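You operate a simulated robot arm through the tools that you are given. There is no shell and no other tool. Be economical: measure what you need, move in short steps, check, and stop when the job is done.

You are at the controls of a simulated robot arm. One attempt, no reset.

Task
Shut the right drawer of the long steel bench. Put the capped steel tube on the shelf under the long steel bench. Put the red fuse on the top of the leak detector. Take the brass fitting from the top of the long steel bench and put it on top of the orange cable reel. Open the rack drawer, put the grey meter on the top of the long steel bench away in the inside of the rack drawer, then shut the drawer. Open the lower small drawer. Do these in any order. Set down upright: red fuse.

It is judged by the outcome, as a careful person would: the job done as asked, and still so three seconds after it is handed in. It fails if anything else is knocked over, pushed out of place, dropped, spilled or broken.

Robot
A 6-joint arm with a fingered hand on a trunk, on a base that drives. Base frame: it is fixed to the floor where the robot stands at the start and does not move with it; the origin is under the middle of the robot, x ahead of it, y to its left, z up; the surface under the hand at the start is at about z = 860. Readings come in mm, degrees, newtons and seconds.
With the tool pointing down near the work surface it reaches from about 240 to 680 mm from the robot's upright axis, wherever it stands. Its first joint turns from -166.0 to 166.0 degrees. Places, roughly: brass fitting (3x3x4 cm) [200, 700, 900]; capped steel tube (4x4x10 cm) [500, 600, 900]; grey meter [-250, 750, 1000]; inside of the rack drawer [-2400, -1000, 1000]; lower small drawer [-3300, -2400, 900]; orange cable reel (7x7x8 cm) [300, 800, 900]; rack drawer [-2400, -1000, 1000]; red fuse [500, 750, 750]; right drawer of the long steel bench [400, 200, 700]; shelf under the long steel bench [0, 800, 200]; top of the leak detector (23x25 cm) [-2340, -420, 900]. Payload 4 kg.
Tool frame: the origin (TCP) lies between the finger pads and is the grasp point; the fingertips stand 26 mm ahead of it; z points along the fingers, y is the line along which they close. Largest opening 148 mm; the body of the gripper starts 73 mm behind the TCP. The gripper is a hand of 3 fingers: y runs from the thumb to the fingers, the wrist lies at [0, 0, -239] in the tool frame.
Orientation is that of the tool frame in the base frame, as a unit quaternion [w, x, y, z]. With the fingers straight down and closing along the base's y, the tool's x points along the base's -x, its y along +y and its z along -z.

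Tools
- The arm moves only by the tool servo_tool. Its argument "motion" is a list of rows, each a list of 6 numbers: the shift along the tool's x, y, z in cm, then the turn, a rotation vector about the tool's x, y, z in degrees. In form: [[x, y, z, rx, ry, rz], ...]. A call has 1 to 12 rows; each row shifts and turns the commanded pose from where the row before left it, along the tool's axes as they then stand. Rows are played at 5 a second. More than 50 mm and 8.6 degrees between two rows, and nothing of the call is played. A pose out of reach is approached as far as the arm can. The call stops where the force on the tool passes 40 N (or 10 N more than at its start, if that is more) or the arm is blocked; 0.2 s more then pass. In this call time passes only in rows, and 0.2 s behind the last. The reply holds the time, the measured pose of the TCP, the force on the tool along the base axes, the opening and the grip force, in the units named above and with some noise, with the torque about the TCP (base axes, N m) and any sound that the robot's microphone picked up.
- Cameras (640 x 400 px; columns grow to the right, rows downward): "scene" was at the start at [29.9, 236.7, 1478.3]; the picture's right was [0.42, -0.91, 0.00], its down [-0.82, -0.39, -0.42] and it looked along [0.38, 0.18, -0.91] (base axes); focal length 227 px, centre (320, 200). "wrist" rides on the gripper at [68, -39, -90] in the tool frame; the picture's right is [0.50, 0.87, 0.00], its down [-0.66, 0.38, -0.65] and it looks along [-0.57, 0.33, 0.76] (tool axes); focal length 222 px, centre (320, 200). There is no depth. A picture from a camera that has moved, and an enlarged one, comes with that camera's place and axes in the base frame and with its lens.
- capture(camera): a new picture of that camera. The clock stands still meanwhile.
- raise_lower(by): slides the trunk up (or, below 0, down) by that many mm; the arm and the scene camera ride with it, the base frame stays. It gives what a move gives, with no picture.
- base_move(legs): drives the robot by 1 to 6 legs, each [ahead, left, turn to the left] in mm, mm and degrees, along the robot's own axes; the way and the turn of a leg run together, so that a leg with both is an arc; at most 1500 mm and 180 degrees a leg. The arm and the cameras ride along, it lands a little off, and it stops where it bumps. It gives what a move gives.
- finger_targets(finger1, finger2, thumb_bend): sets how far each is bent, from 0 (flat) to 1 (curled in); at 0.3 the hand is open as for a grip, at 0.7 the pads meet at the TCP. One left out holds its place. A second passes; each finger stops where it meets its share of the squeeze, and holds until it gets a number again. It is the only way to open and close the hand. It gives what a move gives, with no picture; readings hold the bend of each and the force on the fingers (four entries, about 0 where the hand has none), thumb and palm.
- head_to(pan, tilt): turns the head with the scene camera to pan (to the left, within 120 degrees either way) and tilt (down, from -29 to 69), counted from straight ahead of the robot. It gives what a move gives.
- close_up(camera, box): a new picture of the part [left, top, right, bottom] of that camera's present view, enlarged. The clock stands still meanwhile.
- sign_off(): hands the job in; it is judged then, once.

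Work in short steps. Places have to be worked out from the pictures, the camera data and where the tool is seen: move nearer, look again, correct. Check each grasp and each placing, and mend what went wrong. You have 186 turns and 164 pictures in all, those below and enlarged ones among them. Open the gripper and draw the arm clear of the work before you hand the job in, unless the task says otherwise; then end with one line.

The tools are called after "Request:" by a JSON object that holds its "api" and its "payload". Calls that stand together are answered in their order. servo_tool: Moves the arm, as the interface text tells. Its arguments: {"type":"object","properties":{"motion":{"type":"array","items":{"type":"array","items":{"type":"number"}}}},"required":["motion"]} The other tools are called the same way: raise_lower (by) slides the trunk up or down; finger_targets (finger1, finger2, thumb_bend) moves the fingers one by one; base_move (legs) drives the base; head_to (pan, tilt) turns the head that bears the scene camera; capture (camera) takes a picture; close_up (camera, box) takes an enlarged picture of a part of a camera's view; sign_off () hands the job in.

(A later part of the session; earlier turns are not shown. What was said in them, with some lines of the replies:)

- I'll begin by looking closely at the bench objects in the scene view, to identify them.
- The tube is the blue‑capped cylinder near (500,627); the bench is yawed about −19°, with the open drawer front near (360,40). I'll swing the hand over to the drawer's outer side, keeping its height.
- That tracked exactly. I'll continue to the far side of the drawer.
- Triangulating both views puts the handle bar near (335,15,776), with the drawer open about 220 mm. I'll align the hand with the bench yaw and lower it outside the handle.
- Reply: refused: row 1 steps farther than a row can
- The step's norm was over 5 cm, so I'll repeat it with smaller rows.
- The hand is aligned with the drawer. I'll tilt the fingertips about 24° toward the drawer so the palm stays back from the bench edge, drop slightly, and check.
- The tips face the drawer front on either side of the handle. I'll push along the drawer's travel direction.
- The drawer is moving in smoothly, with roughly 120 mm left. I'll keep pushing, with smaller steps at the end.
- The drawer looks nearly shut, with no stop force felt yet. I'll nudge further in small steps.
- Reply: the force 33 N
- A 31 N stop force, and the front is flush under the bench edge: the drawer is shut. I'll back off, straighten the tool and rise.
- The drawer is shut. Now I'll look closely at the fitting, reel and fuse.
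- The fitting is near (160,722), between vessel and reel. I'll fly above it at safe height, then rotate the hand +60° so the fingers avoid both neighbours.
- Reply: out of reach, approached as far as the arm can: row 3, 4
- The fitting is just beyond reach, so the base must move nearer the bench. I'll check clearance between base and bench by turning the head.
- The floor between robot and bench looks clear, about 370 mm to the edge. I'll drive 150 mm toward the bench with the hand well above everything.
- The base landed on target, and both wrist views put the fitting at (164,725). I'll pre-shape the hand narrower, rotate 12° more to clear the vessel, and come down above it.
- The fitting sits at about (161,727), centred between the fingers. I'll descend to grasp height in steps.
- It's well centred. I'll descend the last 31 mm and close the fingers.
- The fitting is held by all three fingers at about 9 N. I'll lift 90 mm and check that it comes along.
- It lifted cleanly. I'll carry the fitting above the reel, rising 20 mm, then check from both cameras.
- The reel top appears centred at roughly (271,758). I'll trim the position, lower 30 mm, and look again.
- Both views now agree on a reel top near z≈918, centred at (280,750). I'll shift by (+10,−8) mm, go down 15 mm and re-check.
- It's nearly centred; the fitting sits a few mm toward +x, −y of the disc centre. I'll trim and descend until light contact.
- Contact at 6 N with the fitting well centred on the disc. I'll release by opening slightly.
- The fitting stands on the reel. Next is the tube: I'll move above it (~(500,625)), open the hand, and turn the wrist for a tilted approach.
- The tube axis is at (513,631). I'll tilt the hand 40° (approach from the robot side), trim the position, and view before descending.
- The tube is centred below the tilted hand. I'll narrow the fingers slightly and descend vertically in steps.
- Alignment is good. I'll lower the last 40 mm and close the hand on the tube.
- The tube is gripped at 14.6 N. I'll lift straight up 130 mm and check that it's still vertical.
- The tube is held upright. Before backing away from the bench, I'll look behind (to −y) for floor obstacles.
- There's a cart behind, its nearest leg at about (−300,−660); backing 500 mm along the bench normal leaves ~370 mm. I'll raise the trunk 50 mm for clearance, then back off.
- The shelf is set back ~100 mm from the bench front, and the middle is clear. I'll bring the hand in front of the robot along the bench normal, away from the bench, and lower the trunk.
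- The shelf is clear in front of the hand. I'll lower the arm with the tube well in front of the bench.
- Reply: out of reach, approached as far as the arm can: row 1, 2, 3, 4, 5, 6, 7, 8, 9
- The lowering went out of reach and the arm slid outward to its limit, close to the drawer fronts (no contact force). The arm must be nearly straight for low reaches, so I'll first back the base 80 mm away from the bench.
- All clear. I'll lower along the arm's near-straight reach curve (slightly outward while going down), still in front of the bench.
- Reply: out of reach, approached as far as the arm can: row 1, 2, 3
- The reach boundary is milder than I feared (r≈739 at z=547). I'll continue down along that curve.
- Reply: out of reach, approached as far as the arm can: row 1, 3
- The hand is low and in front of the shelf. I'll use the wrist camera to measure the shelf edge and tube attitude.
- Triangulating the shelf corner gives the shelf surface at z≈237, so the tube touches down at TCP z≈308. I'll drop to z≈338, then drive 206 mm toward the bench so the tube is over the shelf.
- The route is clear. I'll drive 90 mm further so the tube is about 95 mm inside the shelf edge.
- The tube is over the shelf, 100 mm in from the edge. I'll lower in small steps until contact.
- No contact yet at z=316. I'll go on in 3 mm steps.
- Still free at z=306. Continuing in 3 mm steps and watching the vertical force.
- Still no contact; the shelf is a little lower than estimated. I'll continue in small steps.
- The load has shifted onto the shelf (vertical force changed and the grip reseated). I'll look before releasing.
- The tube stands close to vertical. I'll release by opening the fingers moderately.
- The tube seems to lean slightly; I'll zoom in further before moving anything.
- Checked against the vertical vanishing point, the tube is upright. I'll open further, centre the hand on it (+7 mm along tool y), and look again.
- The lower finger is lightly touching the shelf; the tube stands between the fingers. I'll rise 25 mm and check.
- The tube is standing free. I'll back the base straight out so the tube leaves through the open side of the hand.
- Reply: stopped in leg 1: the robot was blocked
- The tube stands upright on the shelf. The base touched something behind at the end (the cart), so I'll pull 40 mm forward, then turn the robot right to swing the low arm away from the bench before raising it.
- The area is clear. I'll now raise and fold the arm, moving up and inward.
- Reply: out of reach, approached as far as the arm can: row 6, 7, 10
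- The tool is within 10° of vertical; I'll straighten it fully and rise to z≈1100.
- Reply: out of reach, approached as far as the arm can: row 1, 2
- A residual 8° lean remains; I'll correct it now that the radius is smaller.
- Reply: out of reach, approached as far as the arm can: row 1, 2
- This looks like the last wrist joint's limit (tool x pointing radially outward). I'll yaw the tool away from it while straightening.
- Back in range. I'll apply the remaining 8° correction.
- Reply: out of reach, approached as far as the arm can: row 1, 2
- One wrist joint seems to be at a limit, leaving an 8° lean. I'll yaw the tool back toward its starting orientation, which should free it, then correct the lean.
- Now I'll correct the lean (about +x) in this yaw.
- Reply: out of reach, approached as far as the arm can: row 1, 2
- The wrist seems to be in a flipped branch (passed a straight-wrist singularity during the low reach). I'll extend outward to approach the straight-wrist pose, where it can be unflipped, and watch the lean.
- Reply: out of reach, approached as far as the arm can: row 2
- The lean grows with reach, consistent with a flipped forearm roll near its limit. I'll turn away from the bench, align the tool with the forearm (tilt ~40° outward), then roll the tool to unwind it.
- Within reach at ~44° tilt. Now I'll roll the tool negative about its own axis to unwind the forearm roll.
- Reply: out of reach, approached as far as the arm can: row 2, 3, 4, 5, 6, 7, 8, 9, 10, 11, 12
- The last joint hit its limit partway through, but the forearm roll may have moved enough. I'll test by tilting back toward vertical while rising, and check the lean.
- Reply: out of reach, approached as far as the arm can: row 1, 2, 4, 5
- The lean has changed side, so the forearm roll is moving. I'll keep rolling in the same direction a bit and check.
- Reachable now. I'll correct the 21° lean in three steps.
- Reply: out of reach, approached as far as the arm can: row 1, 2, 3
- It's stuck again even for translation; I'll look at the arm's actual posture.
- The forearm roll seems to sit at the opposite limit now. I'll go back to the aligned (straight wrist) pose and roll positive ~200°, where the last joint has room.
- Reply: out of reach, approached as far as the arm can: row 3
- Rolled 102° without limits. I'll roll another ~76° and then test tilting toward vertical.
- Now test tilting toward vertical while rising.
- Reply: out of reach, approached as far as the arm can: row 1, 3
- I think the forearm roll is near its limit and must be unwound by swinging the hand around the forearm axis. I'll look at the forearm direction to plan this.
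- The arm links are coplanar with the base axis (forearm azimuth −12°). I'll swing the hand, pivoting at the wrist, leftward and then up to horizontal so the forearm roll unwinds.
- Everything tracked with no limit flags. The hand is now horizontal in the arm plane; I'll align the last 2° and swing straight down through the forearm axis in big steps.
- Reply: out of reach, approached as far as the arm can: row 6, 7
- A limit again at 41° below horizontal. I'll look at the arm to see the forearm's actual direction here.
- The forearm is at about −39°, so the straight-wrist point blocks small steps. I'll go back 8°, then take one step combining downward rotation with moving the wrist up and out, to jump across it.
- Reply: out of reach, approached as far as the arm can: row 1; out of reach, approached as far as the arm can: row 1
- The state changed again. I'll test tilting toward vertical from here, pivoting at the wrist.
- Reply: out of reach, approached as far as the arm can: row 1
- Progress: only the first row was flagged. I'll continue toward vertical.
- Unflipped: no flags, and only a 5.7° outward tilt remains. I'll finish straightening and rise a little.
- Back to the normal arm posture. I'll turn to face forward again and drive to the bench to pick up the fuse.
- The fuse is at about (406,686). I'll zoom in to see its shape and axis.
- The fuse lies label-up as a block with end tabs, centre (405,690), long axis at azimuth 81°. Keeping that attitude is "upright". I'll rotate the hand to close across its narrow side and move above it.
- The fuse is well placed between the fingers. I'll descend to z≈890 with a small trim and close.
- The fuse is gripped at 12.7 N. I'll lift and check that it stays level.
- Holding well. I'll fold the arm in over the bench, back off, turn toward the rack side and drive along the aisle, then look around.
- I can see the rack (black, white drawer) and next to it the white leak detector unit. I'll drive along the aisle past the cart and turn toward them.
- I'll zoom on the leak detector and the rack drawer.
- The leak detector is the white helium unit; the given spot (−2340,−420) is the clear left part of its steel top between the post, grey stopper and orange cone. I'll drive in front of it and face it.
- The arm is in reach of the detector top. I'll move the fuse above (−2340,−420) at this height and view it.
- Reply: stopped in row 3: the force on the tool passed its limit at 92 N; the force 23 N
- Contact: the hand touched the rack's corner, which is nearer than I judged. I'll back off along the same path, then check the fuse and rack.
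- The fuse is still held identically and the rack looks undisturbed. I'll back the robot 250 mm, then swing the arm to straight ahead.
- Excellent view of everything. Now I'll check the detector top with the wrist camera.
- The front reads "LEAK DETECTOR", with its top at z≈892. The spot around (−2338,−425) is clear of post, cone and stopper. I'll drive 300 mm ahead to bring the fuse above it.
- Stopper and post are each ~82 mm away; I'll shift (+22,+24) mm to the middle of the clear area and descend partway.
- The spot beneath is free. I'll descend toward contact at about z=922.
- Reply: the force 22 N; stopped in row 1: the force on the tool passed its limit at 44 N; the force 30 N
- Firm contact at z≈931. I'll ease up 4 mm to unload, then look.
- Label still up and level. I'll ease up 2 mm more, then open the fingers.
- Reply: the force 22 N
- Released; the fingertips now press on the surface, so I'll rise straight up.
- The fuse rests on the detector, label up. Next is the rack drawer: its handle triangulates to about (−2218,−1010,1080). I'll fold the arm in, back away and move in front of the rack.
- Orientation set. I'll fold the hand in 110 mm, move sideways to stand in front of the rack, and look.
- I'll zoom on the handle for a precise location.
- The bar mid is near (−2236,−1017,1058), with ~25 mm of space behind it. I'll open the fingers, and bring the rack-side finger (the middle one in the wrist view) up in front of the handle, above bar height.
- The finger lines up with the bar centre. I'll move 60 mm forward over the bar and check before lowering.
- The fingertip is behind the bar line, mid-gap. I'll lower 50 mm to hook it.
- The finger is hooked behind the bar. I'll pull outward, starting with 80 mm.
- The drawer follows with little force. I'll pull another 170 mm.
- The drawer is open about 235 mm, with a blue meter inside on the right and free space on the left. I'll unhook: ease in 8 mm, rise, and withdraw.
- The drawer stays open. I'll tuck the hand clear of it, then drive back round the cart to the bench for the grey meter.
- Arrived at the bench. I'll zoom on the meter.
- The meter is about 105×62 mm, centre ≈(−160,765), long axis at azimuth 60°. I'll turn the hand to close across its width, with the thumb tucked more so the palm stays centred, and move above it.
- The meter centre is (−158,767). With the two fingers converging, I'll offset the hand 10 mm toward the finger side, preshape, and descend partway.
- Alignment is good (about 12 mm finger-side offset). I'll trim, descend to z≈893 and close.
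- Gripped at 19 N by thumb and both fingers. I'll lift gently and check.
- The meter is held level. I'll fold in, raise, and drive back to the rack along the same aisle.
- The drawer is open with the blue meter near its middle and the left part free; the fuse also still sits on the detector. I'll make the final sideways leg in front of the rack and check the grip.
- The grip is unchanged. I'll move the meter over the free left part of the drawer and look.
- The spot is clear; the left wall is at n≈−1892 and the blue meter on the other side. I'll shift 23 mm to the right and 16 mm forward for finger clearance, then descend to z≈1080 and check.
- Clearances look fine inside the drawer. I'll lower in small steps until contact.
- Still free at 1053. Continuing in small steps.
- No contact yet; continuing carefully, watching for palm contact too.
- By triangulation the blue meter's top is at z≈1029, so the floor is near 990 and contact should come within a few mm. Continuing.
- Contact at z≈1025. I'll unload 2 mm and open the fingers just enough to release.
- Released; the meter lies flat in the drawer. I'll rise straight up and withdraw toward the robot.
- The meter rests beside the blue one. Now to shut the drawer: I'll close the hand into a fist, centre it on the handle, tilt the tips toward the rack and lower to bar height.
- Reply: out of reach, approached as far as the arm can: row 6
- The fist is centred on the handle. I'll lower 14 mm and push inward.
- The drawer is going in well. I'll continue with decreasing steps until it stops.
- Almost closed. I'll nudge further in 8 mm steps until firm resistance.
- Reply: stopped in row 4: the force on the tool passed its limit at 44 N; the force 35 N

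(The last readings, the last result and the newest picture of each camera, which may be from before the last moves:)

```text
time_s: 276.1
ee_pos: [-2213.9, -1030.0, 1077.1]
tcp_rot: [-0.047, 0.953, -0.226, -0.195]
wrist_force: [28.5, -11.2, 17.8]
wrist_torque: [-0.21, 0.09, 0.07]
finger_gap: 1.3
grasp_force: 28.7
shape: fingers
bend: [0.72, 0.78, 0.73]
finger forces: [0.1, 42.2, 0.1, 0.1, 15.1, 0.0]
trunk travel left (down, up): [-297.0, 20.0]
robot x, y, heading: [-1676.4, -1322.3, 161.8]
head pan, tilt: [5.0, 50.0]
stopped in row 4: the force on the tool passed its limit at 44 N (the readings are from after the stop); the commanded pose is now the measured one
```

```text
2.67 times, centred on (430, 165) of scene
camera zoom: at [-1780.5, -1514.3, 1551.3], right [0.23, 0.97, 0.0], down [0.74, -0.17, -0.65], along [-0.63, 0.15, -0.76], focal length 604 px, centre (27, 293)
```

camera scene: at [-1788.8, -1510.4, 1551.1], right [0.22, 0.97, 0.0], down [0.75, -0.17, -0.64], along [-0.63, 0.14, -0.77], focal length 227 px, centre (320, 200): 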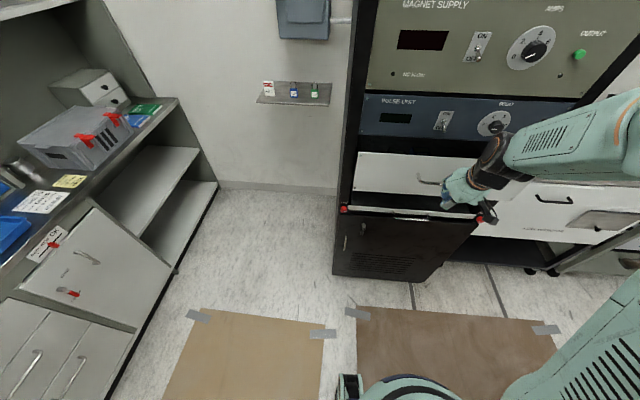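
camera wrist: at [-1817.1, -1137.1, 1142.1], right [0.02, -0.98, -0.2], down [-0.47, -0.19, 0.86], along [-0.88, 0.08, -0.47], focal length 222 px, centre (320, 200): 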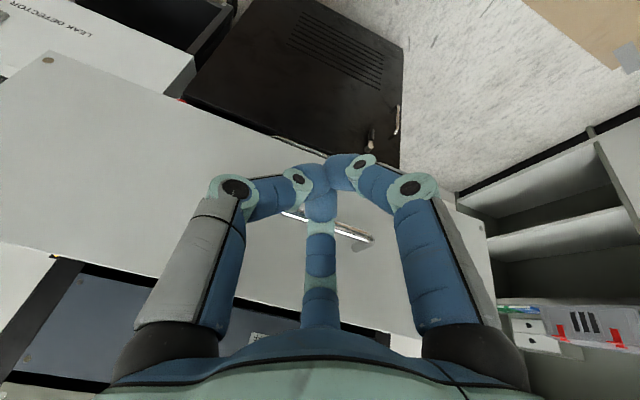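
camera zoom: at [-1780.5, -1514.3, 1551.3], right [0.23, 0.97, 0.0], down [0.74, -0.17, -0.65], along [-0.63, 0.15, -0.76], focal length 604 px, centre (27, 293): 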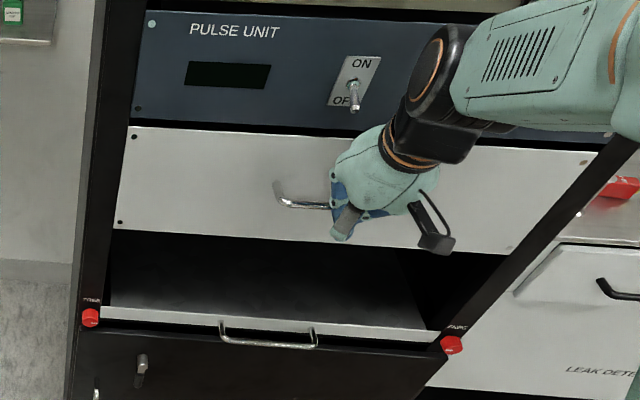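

A firm stop: the rack drawer is shut. I'll back away, straighten the tool, and view the small drawer unit.

Request:
{"api": "servo_tool", "payload": {"motion": [[3.6, -0.5, -1.6, 0, 0, 0], [4.0, -0.58, -1.74, 0, 0, 0], [4.0, -0.58, -1.74, 0, 0, 0], [0, 0, 0, 0, 8, 0], [0, 0, -2, 0, 8, 0], [0, 0, -2, 0, 8, 0], [2.5, 0, -2, 0, 0, 0]]}}

Request:
{"api": "head_to", "payload": {"pan": 40, "tilt": 25}}

Request:
{"api": "capture", "payload": {"camera": "scene"}}

```text
time_s: 277.8
ee_pos: [-2065.7, -1084.2, 1133.8]
tcp_rot: [0.001, 0.973, -0.23, 0.006]
wrist_force: [0.7, -0.3, 0.0]
wrist_torque: [0.0, 0.02, -0.02]
finger_gap: 0.1
grasp_force: 0.2
shape: fingers
bend: [0.72, 0.77, 0.73]
finger forces: [0.0, 0.0, 0.0, 0.1, 0.1, 0.1]
trunk travel left (down, up): [-297.0, 20.0]
robot x, y, heading: [-1676.4, -1321.8, 161.9]
head pan, tilt: [5.0, 50.0]
```

```text
time_s: 278.8
ee_pos: [-2067.6, -1081.9, 1132.3]
tcp_rot: [0.001, 0.973, -0.23, 0.007]
wrist_force: [-0.3, 0.1, 0.0]
wrist_torque: [-0.01, -0.05, 0.0]
finger_gap: 0.0
grasp_force: 0.1
shape: fingers
bend: [0.72, 0.77, 0.73]
finger forces: [0.1, 0.1, 0.0, 0.0, 0.0, 0.0]
trunk travel left (down, up): [-297.0, 20.0]
robot x, y, heading: [-1676.4, -1319.8, 161.9]
head pan, tilt: [40.0, 25.0]
```

```text
25 pictures are left
camera scene: at [-1797.2, -1563.1, 1588.5], right [-0.37, 0.93, 0.0], down [0.39, 0.16, -0.91], along [-0.84, -0.34, -0.42], focal length 227 px, centre (320, 200)
```

scene: 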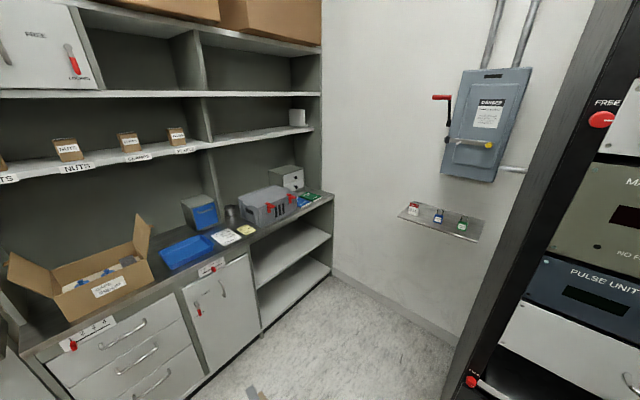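

I'll zoom on the small drawer unit.

Request:
{"api": "close_up", "payload": {"camera": "scene", "box": [230, 140, 350, 230]}}

```text
4.44 times, centred on (290, 185) of scene
camera zoom: at [-1797.2, -1563.1, 1588.5], right [-0.37, 0.93, 0.0], down [0.39, 0.16, -0.91], along [-0.84, -0.34, -0.42], focal length 1008 px, centre (453, 267)
```

zoom: 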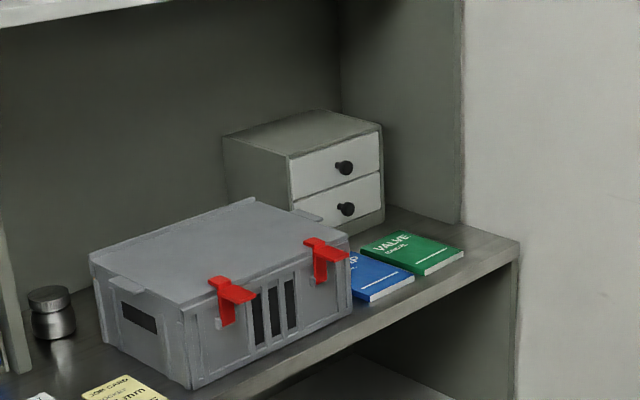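

The unit has two drawers with black knobs, front facing the same way as the counter; the lower knob is near (−3303,−2383,~910). I'll drive into the space in front of that counter, facing it.

Request:
{"api": "base_move", "payload": {"legs": [[0, 500, 0], [0, 0, 89], [0, -960, 0]]}}

Request:
{"api": "head_to", "payload": {"pan": -10, "tilt": 35}}

Request:
{"api": "capture", "payload": {"camera": "scene"}}

```text
time_s: 295.8
ee_pos: [-2991.5, -1870.4, 1133.1]
tcp_rot: [-0.003, 0.852, 0.523, 0.007]
wrist_force: [0.2, -0.2, -0.3]
wrist_torque: [-0.01, -0.03, -0.02]
finger_gap: 0.0
grasp_force: 0.0
shape: fingers
bend: [0.72, 0.77, 0.73]
finger forces: [0.0, 0.0, 0.0, 0.1, 0.0, 0.0]
trunk travel left (down, up): [-297.0, 20.0]
robot x, y, heading: [-2748.5, -1476.6, -108.3]
head pan, tilt: [40.0, 25.0]
```

```text
time_s: 297.0
ee_pos: [-2989.7, -1870.6, 1133.2]
tcp_rot: [-0.004, 0.852, 0.523, 0.006]
wrist_force: [-0.5, 0.2, -0.5]
wrist_torque: [-0.01, -0.01, 0.02]
finger_gap: 0.0
grasp_force: 0.1
shape: fingers
bend: [0.72, 0.77, 0.73]
finger forces: [0.0, 0.0, 0.0, 0.0, 0.0, 0.0]
trunk travel left (down, up): [-297.0, 20.0]
robot x, y, heading: [-2749.8, -1480.4, -108.4]
head pan, tilt: [-10.0, 35.0]
```

```text
23 pictures are left
camera scene: at [-2581.6, -1595.7, 1572.8], right [-0.88, 0.47, 0.0], down [0.27, 0.5, -0.82], along [-0.39, -0.72, -0.57], focal length 227 px, centre (320, 200)
```

scene: 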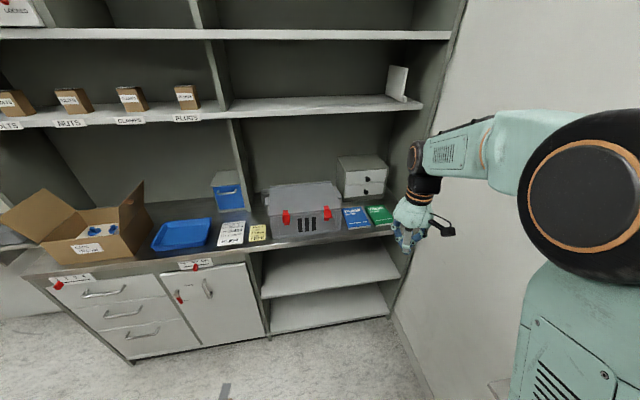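

I'll zoom on the knobs for triangulation.

Request:
{"api": "close_up", "payload": {"camera": "scene", "box": [320, 140, 440, 240]}}

```text
4.00 times, centred on (380, 190) of scene
camera zoom: at [-2581.6, -1595.7, 1572.8], right [-0.88, 0.47, 0.0], down [0.27, 0.5, -0.82], along [-0.39, -0.72, -0.57], focal length 907 px, centre (80, 240)
```

zoom: 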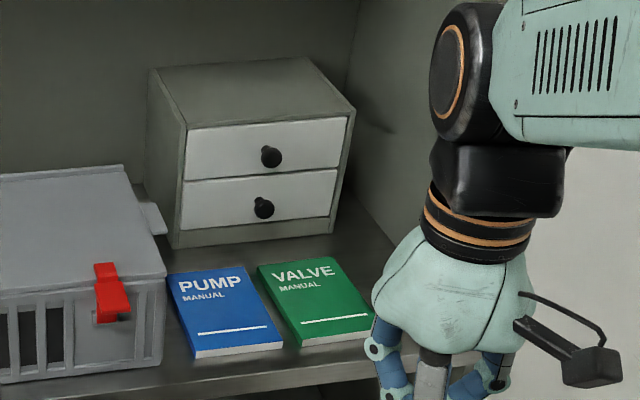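

K≈(−3273,−2366,926); the knob is ~28 mm with the wall close on the right. I'll approach with the hand about 30° below horizontal: position the base, lower the trunk, then extend and tilt the arm with it well in front of the counter.

Request:
{"api": "base_move", "payload": {"legs": [[82, -84, 0]]}}

Request:
{"api": "raise_lower", "payload": {"by": -250}}

Request:
{"api": "servo_tool", "payload": {"motion": [[-4.7, 0.5, -1.2, 0, 0, 0], [-4.7, 0.5, -1.2, 0, 0, 0], [-4.7, 0.5, -1.2, 0, 0, 0], [-4.7, 0.5, -1.2, 0, 0, 0]]}}

Request:
{"api": "servo_tool", "payload": {"motion": [[-2.1, 0, 0, 0, -7.5, 0], [-2.08, 0, 0.27, 0, -7.5, 0], [-2.03, 0, 0.54, 0, -7.5, 0], [-1.94, 0, 0.8, 0, -7.5, 0], [-1.82, 0, 1.05, 0, -7.5, 0], [-1.67, 0, 1.28, 0, -7.5, 0]]}}

```text
time_s: 298.4
ee_pos: [-3095.5, -1922.7, 1131.6]
tcp_rot: [-0.003, 0.853, 0.523, 0.007]
wrist_force: [0.6, -0.5, 0.5]
wrist_torque: [-0.02, -0.02, 0.02]
finger_gap: 0.3
grasp_force: 0.1
shape: fingers
bend: [0.72, 0.77, 0.73]
finger forces: [0.0, 0.1, 0.0, 0.0, 0.1, 0.0]
trunk travel left (down, up): [-297.0, 20.0]
robot x, y, heading: [-2852.4, -1529.6, -108.3]
head pan, tilt: [-10.0, 35.0]
```

```text
time_s: 301.0
ee_pos: [-3095.9, -1920.7, 882.2]
tcp_rot: [-0.003, 0.853, 0.522, 0.006]
wrist_force: [0.7, 0.1, 0.3]
wrist_torque: [0.01, 0.01, -0.04]
finger_gap: 0.0
grasp_force: 0.0
shape: fingers
bend: [0.72, 0.77, 0.73]
finger forces: [0.0, 0.1, 0.0, 0.0, 0.0, 0.0]
trunk travel left (down, up): [-47.0, 270.0]
robot x, y, heading: [-2854.4, -1534.5, -108.4]
head pan, tilt: [-10.0, 35.0]
```

```text
time_s: 302.0
ee_pos: [-3163.4, -2096.4, 925.1]
tcp_rot: [-0.005, 0.852, 0.523, 0.01]
wrist_force: [0.5, 0.2, -0.2]
wrist_torque: [-0.03, 0.0, 0.02]
finger_gap: 0.0
grasp_force: 0.0
shape: fingers
bend: [0.72, 0.77, 0.73]
finger forces: [0.0, 0.0, 0.1, 0.0, 0.0, 0.0]
trunk travel left (down, up): [-47.0, 270.0]
robot x, y, heading: [-2853.4, -1533.1, -108.4]
head pan, tilt: [-10.0, 35.0]
```

```text
time_s: 303.4
ee_pos: [-3218.7, -2209.9, 924.3]
tcp_rot: [0.197, 0.79, 0.484, -0.321]
wrist_force: [0.0, 0.8, 0.7]
wrist_torque: [-0.04, 0.02, -0.02]
finger_gap: 0.0
grasp_force: 0.1
shape: fingers
bend: [0.72, 0.77, 0.73]
finger forces: [0.0, 0.0, 0.0, 0.1, 0.1, 0.0]
trunk travel left (down, up): [-47.0, 270.0]
robot x, y, heading: [-2854.5, -1529.0, -108.4]
head pan, tilt: [-10.0, 35.0]
```

All in reach. TCP is now at n≈−3137, 166 mm short of the knob, at tilt 45°. I'll check with the wrist camera.

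Request:
{"api": "capture", "payload": {"camera": "wrist"}}

Request:
{"api": "capture", "payload": {"camera": "scene"}}

```text
21 pictures are left
camera wrist: at [-3203.9, -2093.6, 943.1], right [0.93, -0.07, -0.35], down [0.33, -0.18, 0.93], along [-0.13, -0.98, -0.15], focal length 222 px, centre (320, 200)
```

wrist: 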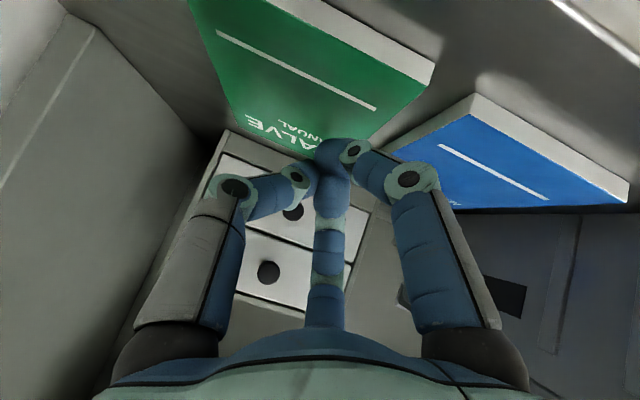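

```text
20 pictures are left
camera scene: at [-2700.0, -1688.1, 1312.8], right [-0.88, 0.48, 0.0], down [0.27, 0.5, -0.82], along [-0.39, -0.72, -0.57], focal length 227 px, centre (320, 200)
```

scene: 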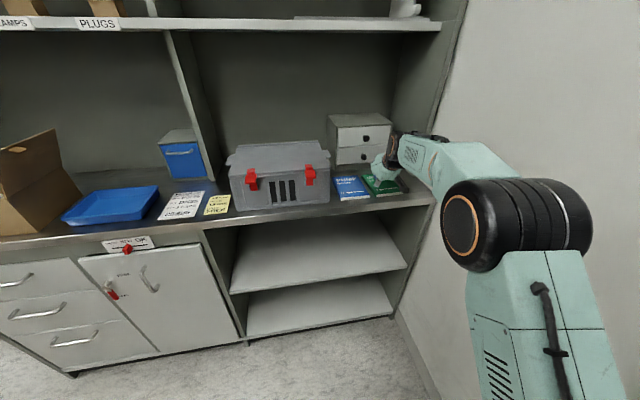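

The wrist view confirms the lower knob at (−3270,−2366,927). I'll tilt the remaining 15°, set the hand ~90 mm short and in line with it, then open to a ~55 mm pre-grasp.

Request:
{"api": "servo_tool", "payload": {"motion": [[-2.5, 0.62, 1.6, 0, -7.5, 0], [-2.5, 0.62, 1.6, 0, -7.5, 0]]}}

Request:
{"api": "finger_targets", "payload": {"finger1": 0.52, "finger2": 0.52, "thumb_bend": 0.52}}

Request:
{"api": "capture", "payload": {"camera": "wrist"}}

```text
time_s: 304.0
ee_pos: [-3234.9, -2266.7, 942.2]
tcp_rot: [0.259, 0.741, 0.455, -0.421]
wrist_force: [0.0, 0.6, -0.3]
wrist_torque: [0.0, -0.01, 0.0]
finger_gap: 0.2
grasp_force: 0.0
shape: fingers
bend: [0.72, 0.77, 0.73]
finger forces: [0.1, 0.0, 0.0, 0.0, 0.0, 0.1]
trunk travel left (down, up): [-47.0, 270.0]
robot x, y, heading: [-2854.8, -1533.9, -108.3]
head pan, tilt: [-10.0, 35.0]
```

```text
time_s: 305.0
ee_pos: [-3235.8, -2267.2, 941.3]
tcp_rot: [0.259, 0.741, 0.454, -0.421]
wrist_force: [0.4, -0.1, 1.2]
wrist_torque: [-0.01, -0.03, 0.0]
finger_gap: 54.8
grasp_force: 0.0
shape: fingers
bend: [0.52, 0.52, 0.52]
finger forces: [0.0, 0.0, 0.0, 0.0, 0.0, 0.1]
trunk travel left (down, up): [-47.0, 270.0]
robot x, y, heading: [-2852.9, -1532.1, -108.3]
head pan, tilt: [-10.0, 35.0]
```

```text
19 pictures are left
camera wrist: at [-3219.0, -2149.2, 930.3], right [0.89, -0.16, -0.43], down [0.44, 0.03, 0.9], along [-0.14, -0.99, 0.1], focal length 222 px, centre (320, 200)
```

wrist: 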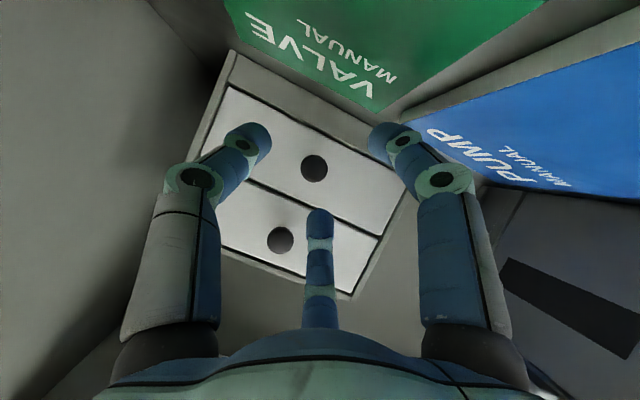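

The knob lies on the approach line. I'll drive ahead 70 mm and check.

Request:
{"api": "base_move", "payload": {"legs": [[70, 0, 0]]}}

Request:
{"api": "capture", "payload": {"camera": "wrist"}}

```text
time_s: 306.0
ee_pos: [-3256.1, -2332.2, 941.6]
tcp_rot: [0.259, 0.741, 0.454, -0.421]
wrist_force: [1.4, 4.1, -0.7]
wrist_torque: [0.0, 0.02, 0.01]
finger_gap: 55.0
grasp_force: 1.9
shape: fingers
bend: [0.52, 0.56, 0.52]
finger forces: [0.0, 4.4, 0.0, 0.1, 0.0, 0.1]
trunk travel left (down, up): [-47.0, 270.0]
robot x, y, heading: [-2878.7, -1598.2, -108.3]
head pan, tilt: [-10.0, 35.0]
```

```text
18 pictures are left
camera wrist: at [-3241.0, -2215.3, 930.4], right [0.89, -0.16, -0.43], down [0.44, 0.03, 0.9], along [-0.14, -0.99, 0.1], focal length 222 px, centre (320, 200)
```

wrist: 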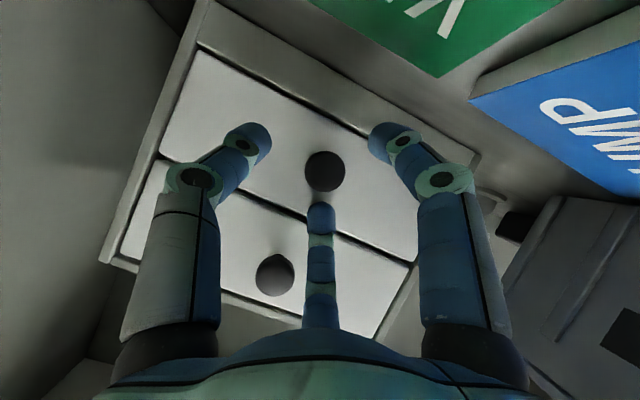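

The rack-side finger just touches the drawer face; the knob is short. I'll narrow all fingers so they clear the face, then advance 12 mm along the tool axis and look.

Request:
{"api": "finger_targets", "payload": {"finger1": 0.58, "finger2": 0.59, "thumb_bend": 0.57}}

Request:
{"api": "servo_tool", "payload": {"motion": [[0, 0, 0.7, 0, 0, 0], [0, 0, 0.6, 0, 0, 0]]}}

Request:
{"api": "capture", "payload": {"camera": "wrist"}}

```text
time_s: 307.0
ee_pos: [-3256.9, -2333.5, 942.6]
tcp_rot: [0.258, 0.742, 0.454, -0.42]
wrist_force: [0.0, 0.2, 1.2]
wrist_torque: [0.03, -0.02, -0.01]
finger_gap: 41.3
grasp_force: 0.0
shape: fingers
bend: [0.57, 0.59, 0.56]
finger forces: [0.1, 0.1, 0.0, 0.0, 0.0, 0.0]
trunk travel left (down, up): [-47.0, 270.0]
robot x, y, heading: [-2875.1, -1602.3, -108.3]
head pan, tilt: [-10.0, 35.0]
```

```text
time_s: 307.6
ee_pos: [-3262.5, -2341.8, 936.1]
tcp_rot: [0.258, 0.742, 0.454, -0.421]
wrist_force: [3.5, 6.9, 1.4]
wrist_torque: [-0.07, -0.01, 0.07]
finger_gap: 41.4
grasp_force: 4.4
shape: fingers
bend: [0.57, 0.63, 0.56]
finger forces: [0.0, 8.3, 0.0, 0.1, 0.0, 0.1]
trunk travel left (down, up): [-47.0, 270.0]
robot x, y, heading: [-2876.5, -1597.3, -108.3]
head pan, tilt: [-10.0, 35.0]
```

```text
17 pictures are left
camera wrist: at [-3246.1, -2225.0, 924.7], right [0.89, -0.17, -0.43], down [0.44, 0.03, 0.9], along [-0.14, -0.99, 0.1], focal length 222 px, centre (320, 200)
```

wrist: 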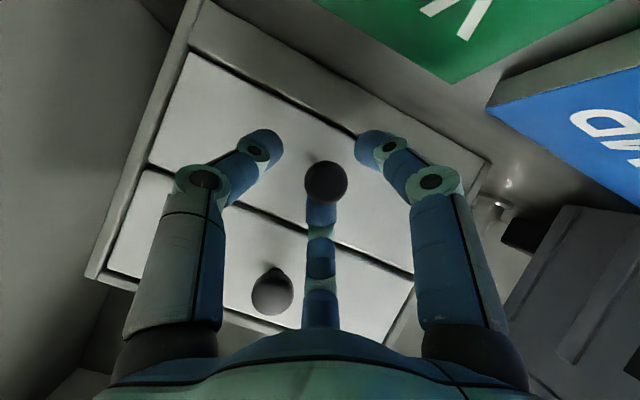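

The knob is on the hand axis about 20 mm ahead of the TCP. I'll close the hand on it.

Request:
{"api": "finger_targets", "payload": {"finger1": 0.75, "finger2": 0.75, "thumb_bend": 0.75}}

Request:
{"api": "capture", "payload": {"camera": "wrist"}}

```text
time_s: 308.6
ee_pos: [-3262.1, -2343.5, 935.9]
tcp_rot: [0.258, 0.742, 0.454, -0.421]
wrist_force: [0.1, -1.0, 2.9]
wrist_torque: [-0.22, 0.08, 0.15]
finger_gap: 14.7
grasp_force: 16.4
shape: fingers
bend: [0.63, 0.63, 0.67]
finger forces: [9.7, 13.2, 0.0, 0.0, 10.9, 0.0]
trunk travel left (down, up): [-47.0, 270.0]
robot x, y, heading: [-2877.4, -1597.8, -108.4]
head pan, tilt: [-10.0, 35.0]
```

```text
16 pictures are left
camera wrist: at [-3246.2, -2225.8, 924.5], right [0.89, -0.17, -0.43], down [0.44, 0.03, 0.9], along [-0.14, -0.99, 0.1], focal length 222 px, centre (320, 200)
```

wrist: 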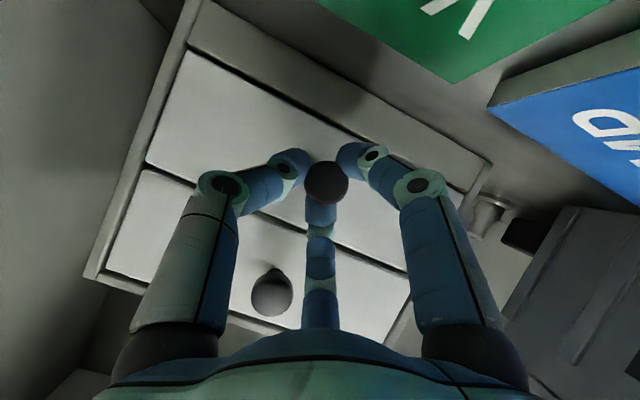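

All three fingers hold the knob (16 N). I'll pull by driving the base backward 60 mm.

Request:
{"api": "base_move", "payload": {"legs": [[-60, 0, 0]]}}

Request:
{"api": "capture", "payload": {"camera": "wrist"}}

```text
time_s: 309.6
ee_pos: [-3242.9, -2286.0, 935.8]
tcp_rot: [0.259, 0.741, 0.455, -0.42]
wrist_force: [-0.8, 0.5, 3.1]
wrist_torque: [-0.17, 0.07, 0.11]
finger_gap: 14.2
grasp_force: 16.8
shape: fingers
bend: [0.63, 0.72, 0.67]
finger forces: [9.2, 12.4, 0.0, 0.0, 12.0, 0.0]
trunk travel left (down, up): [-47.0, 270.0]
robot x, y, heading: [-2856.8, -1538.2, -108.6]
head pan, tilt: [-10.0, 35.0]
```

```text
15 pictures are left
camera wrist: at [-3227.2, -2169.3, 924.4], right [0.89, -0.16, -0.43], down [0.44, 0.03, 0.9], along [-0.13, -0.99, 0.1], focal length 222 px, centre (320, 200)
```

wrist: 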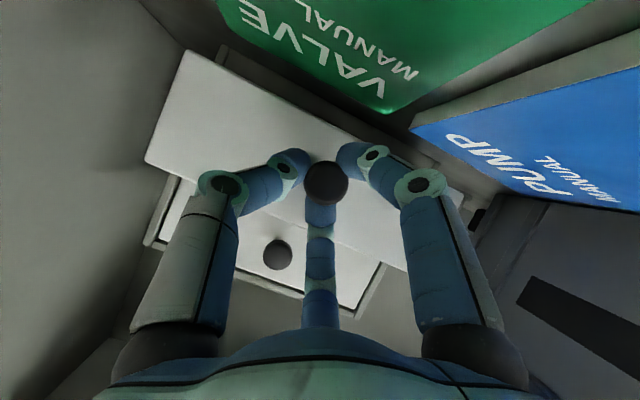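

The drawer is sliding out and its lower edge looks above the books. I'll pull another 45 mm and check books and drawer.

Request:
{"api": "base_move", "payload": {"legs": [[-45, 0, 0]]}}

Request:
{"api": "capture", "payload": {"camera": "wrist"}}

Request:
{"api": "close_up", "payload": {"camera": "scene", "box": [310, 100, 450, 210]}}

```text
time_s: 310.5
ee_pos: [-3229.5, -2243.6, 934.1]
tcp_rot: [0.257, 0.742, 0.455, -0.42]
wrist_force: [-3.1, 0.5, -4.0]
wrist_torque: [0.11, -0.05, -0.13]
finger_gap: 11.6
grasp_force: 15.9
shape: fingers
bend: [0.64, 0.62, 0.68]
finger forces: [8.9, 10.0, 0.1, 0.0, 13.4, 0.0]
trunk travel left (down, up): [-47.0, 270.0]
robot x, y, heading: [-2841.5, -1498.3, -108.4]
head pan, tilt: [-10.0, 35.0]
```

```text
14 pictures are left
camera wrist: at [-3213.7, -2126.6, 923.0], right [0.89, -0.16, -0.43], down [0.44, 0.03, 0.9], along [-0.14, -0.99, 0.1], focal length 222 px, centre (320, 200)
```

wrist: 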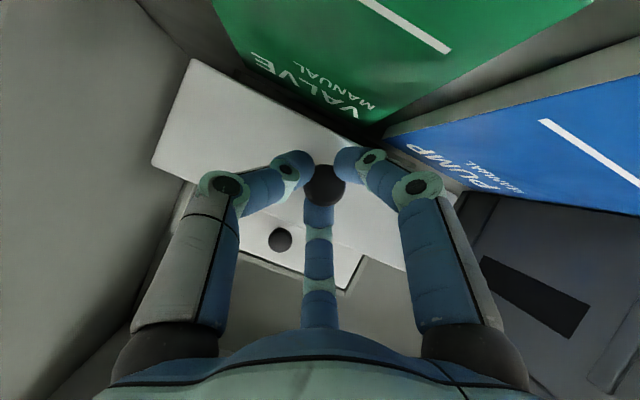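

```text
3.64 times, centred on (380, 155) of scene
camera zoom: at [-2689.7, -1655.4, 1312.8], right [-0.88, 0.48, 0.0], down [0.27, 0.5, -0.82], along [-0.39, -0.72, -0.57], focal length 824 px, centre (102, 364)
```

zoom: 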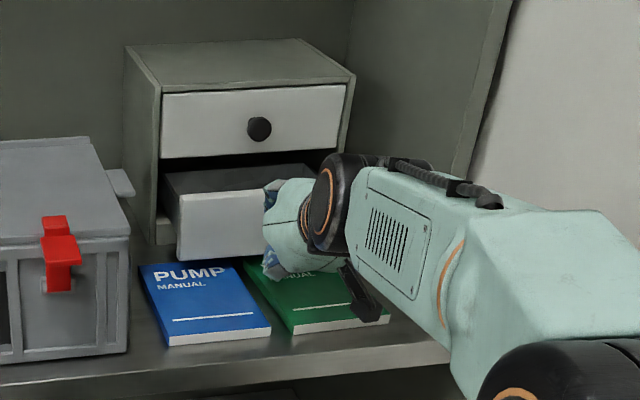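

The lower drawer is open ~95 mm and the books are untouched. I'll pull a little more (40 mm) to reach its full travel.

Request:
{"api": "base_move", "payload": {"legs": [[-40, 0, 0]]}}

Request:
{"api": "close_up", "payload": {"camera": "scene", "box": [310, 100, 450, 210]}}

```text
time_s: 311.4
ee_pos: [-3216.4, -2205.8, 935.2]
tcp_rot: [0.258, 0.741, 0.455, -0.42]
wrist_force: [-0.3, 0.0, -0.4]
wrist_torque: [-0.01, -0.01, 0.02]
finger_gap: 0.1
grasp_force: 0.0
shape: fingers
bend: [0.72, 0.73, 0.72]
finger forces: [0.1, 0.1, 0.0, 0.0, 0.1, 0.0]
trunk travel left (down, up): [-47.0, 270.0]
robot x, y, heading: [-2833.3, -1461.4, -108.3]
head pan, tilt: [-10.0, 35.0]
```

```text
3.64 times, centred on (380, 155) of scene
camera zoom: at [-2676.3, -1616.8, 1312.9], right [-0.88, 0.47, 0.0], down [0.27, 0.5, -0.82], along [-0.39, -0.72, -0.57], focal length 824 px, centre (102, 364)
```

zoom: 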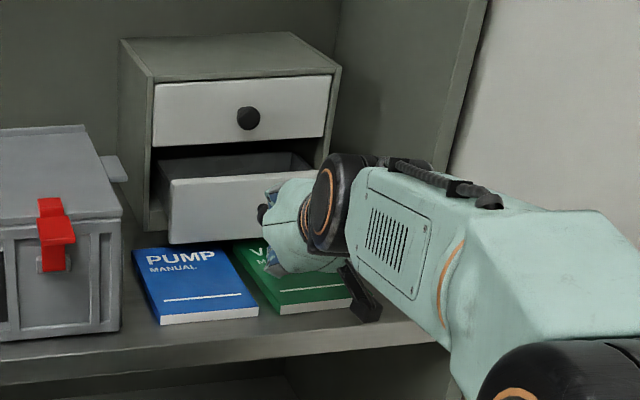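

The knob slipped free at the drawer's stop: the lower drawer is open, the upper shut and the books undisturbed. I'll retract the arm by reversing the extension, since the rack side is close behind the base.

Request:
{"api": "servo_tool", "payload": {"motion": [[1.05, 0, -1.82, 0, 7.5, 0], [1.28, 0, -1.67, 0, 7.5, 0], [1.48, 0, -1.48, 0, 7.5, 0], [1.67, 0, -1.28, 0, 7.5, 0], [1.82, 0, -1.05, 0, 7.5, 0], [1.94, 0, -0.8, 0, 7.5, 0], [2.03, 0, -0.54, 0, 7.5, 0], [2.08, 0, -0.27, 0, 7.5, 0]]}}

Request:
{"api": "servo_tool", "payload": {"motion": [[4.7, -0.5, -0.5, 0, 0, 0], [4.7, -0.5, -0.5, 0, 0, 0], [4.7, -0.5, -0.5, 0, 0, 0], [4.7, -0.5, -0.5, 0, 0, 0], [4.7, -0.5, -0.5, 0, 0, 0]]}}

Request:
{"api": "capture", "payload": {"camera": "scene"}}

```text
time_s: 313.2
ee_pos: [-3129.0, -2030.9, 926.3]
tcp_rot: [-0.005, 0.853, 0.522, 0.008]
wrist_force: [0.4, 0.1, -0.4]
wrist_torque: [-0.01, 0.04, -0.01]
finger_gap: 0.0
grasp_force: 0.1
shape: fingers
bend: [0.72, 0.73, 0.72]
finger forces: [0.1, 0.1, 0.1, 0.0, 0.0, 0.1]
out of reach, approached as far as the arm can: row 6, 7, 8
trunk travel left (down, up): [-47.0, 270.0]
robot x, y, heading: [-2828.8, -1459.8, -107.9]
head pan, tilt: [-10.0, 35.0]
```

```text
time_s: 314.4
ee_pos: [-3046.4, -1812.1, 956.3]
tcp_rot: [-0.004, 0.852, 0.523, 0.007]
wrist_force: [-0.7, 0.3, 0.2]
wrist_torque: [0.02, -0.01, 0.05]
finger_gap: 0.0
grasp_force: 0.1
shape: fingers
bend: [0.72, 0.73, 0.72]
finger forces: [0.0, 0.0, 0.1, 0.0, 0.1, 0.1]
trunk travel left (down, up): [-47.0, 270.0]
robot x, y, heading: [-2828.4, -1461.0, -108.2]
head pan, tilt: [-10.0, 35.0]
```

```text
11 pictures are left
camera scene: at [-2676.1, -1616.8, 1312.9], right [-0.88, 0.47, 0.0], down [0.27, 0.5, -0.82], along [-0.39, -0.72, -0.57], focal length 227 px, centre (320, 200)
```

scene: 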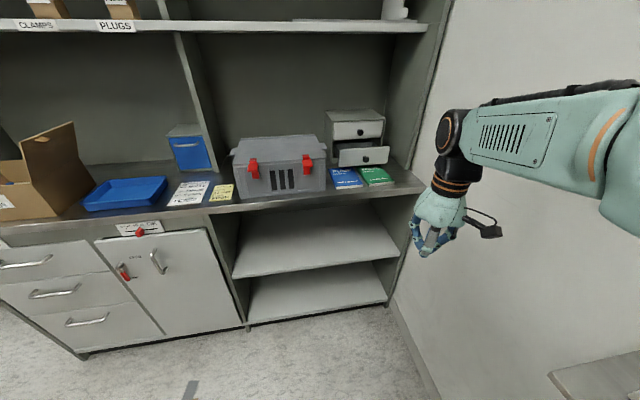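

All tasks look complete: the small drawer is open and the arm is clear. I'll open the hand and verify the rack-drawer side once more with a turned head.

Request:
{"api": "finger_targets", "payload": {"finger1": 0.3, "finger2": 0.3, "thumb_bend": 0.3}}

Request:
{"api": "head_to", "payload": {"pan": 110, "tilt": 20}}

Request:
{"api": "capture", "payload": {"camera": "scene"}}

```text
time_s: 315.4
ee_pos: [-3045.8, -1812.1, 956.3]
tcp_rot: [-0.004, 0.852, 0.523, 0.007]
wrist_force: [0.3, 0.3, 0.5]
wrist_torque: [0.0, -0.01, 0.02]
finger_gap: 126.7
grasp_force: 0.0
shape: fingers
bend: [0.3, 0.3, 0.3]
finger forces: [0.0, 0.0, 0.0, 0.1, 0.0, 0.0]
trunk travel left (down, up): [-47.0, 270.0]
robot x, y, heading: [-2831.4, -1460.0, -108.5]
head pan, tilt: [-10.0, 35.0]
```

```text
time_s: 317.4
ee_pos: [-3045.4, -1813.3, 956.4]
tcp_rot: [-0.005, 0.853, 0.522, 0.007]
wrist_force: [-0.6, -0.3, -0.4]
wrist_torque: [0.01, 0.02, 0.0]
finger_gap: 126.5
grasp_force: 0.1
shape: fingers
bend: [0.3, 0.3, 0.3]
finger forces: [0.1, 0.0, 0.0, 0.1, 0.0, 0.0]
trunk travel left (down, up): [-47.0, 270.0]
robot x, y, heading: [-2830.6, -1459.3, -108.1]
head pan, tilt: [110.0, 20.0]
```

```text
10 pictures are left
camera scene: at [-2541.6, -1537.2, 1336.6], right [0.03, -1.0, 0.0], down [-0.34, -0.01, -0.94], along [0.94, 0.03, -0.34], focal length 227 px, centre (320, 200)
```

scene: 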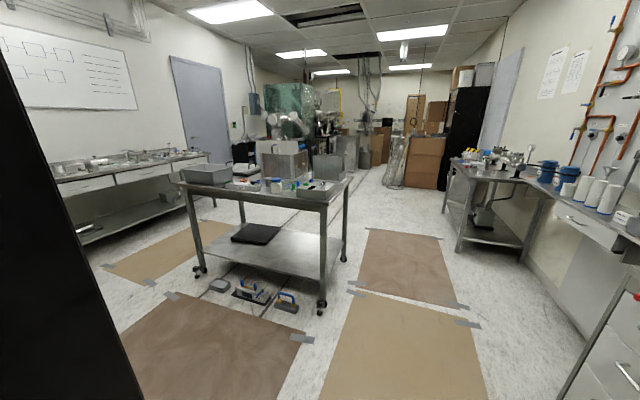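

The cart and its contents look in order, and nothing sticks out past the rack's front edge. The hand is open and clear, so I'm handing in.

Request:
{"api": "sign_off", "payload": {}}

```text
The job is handed in.
```

I believe all six tasks are done, and the job is handed in. Twice the robot touched something: the hand hit the rack's corner once and the base touched the cart once. Nothing looked moved or damaged in later pictures.
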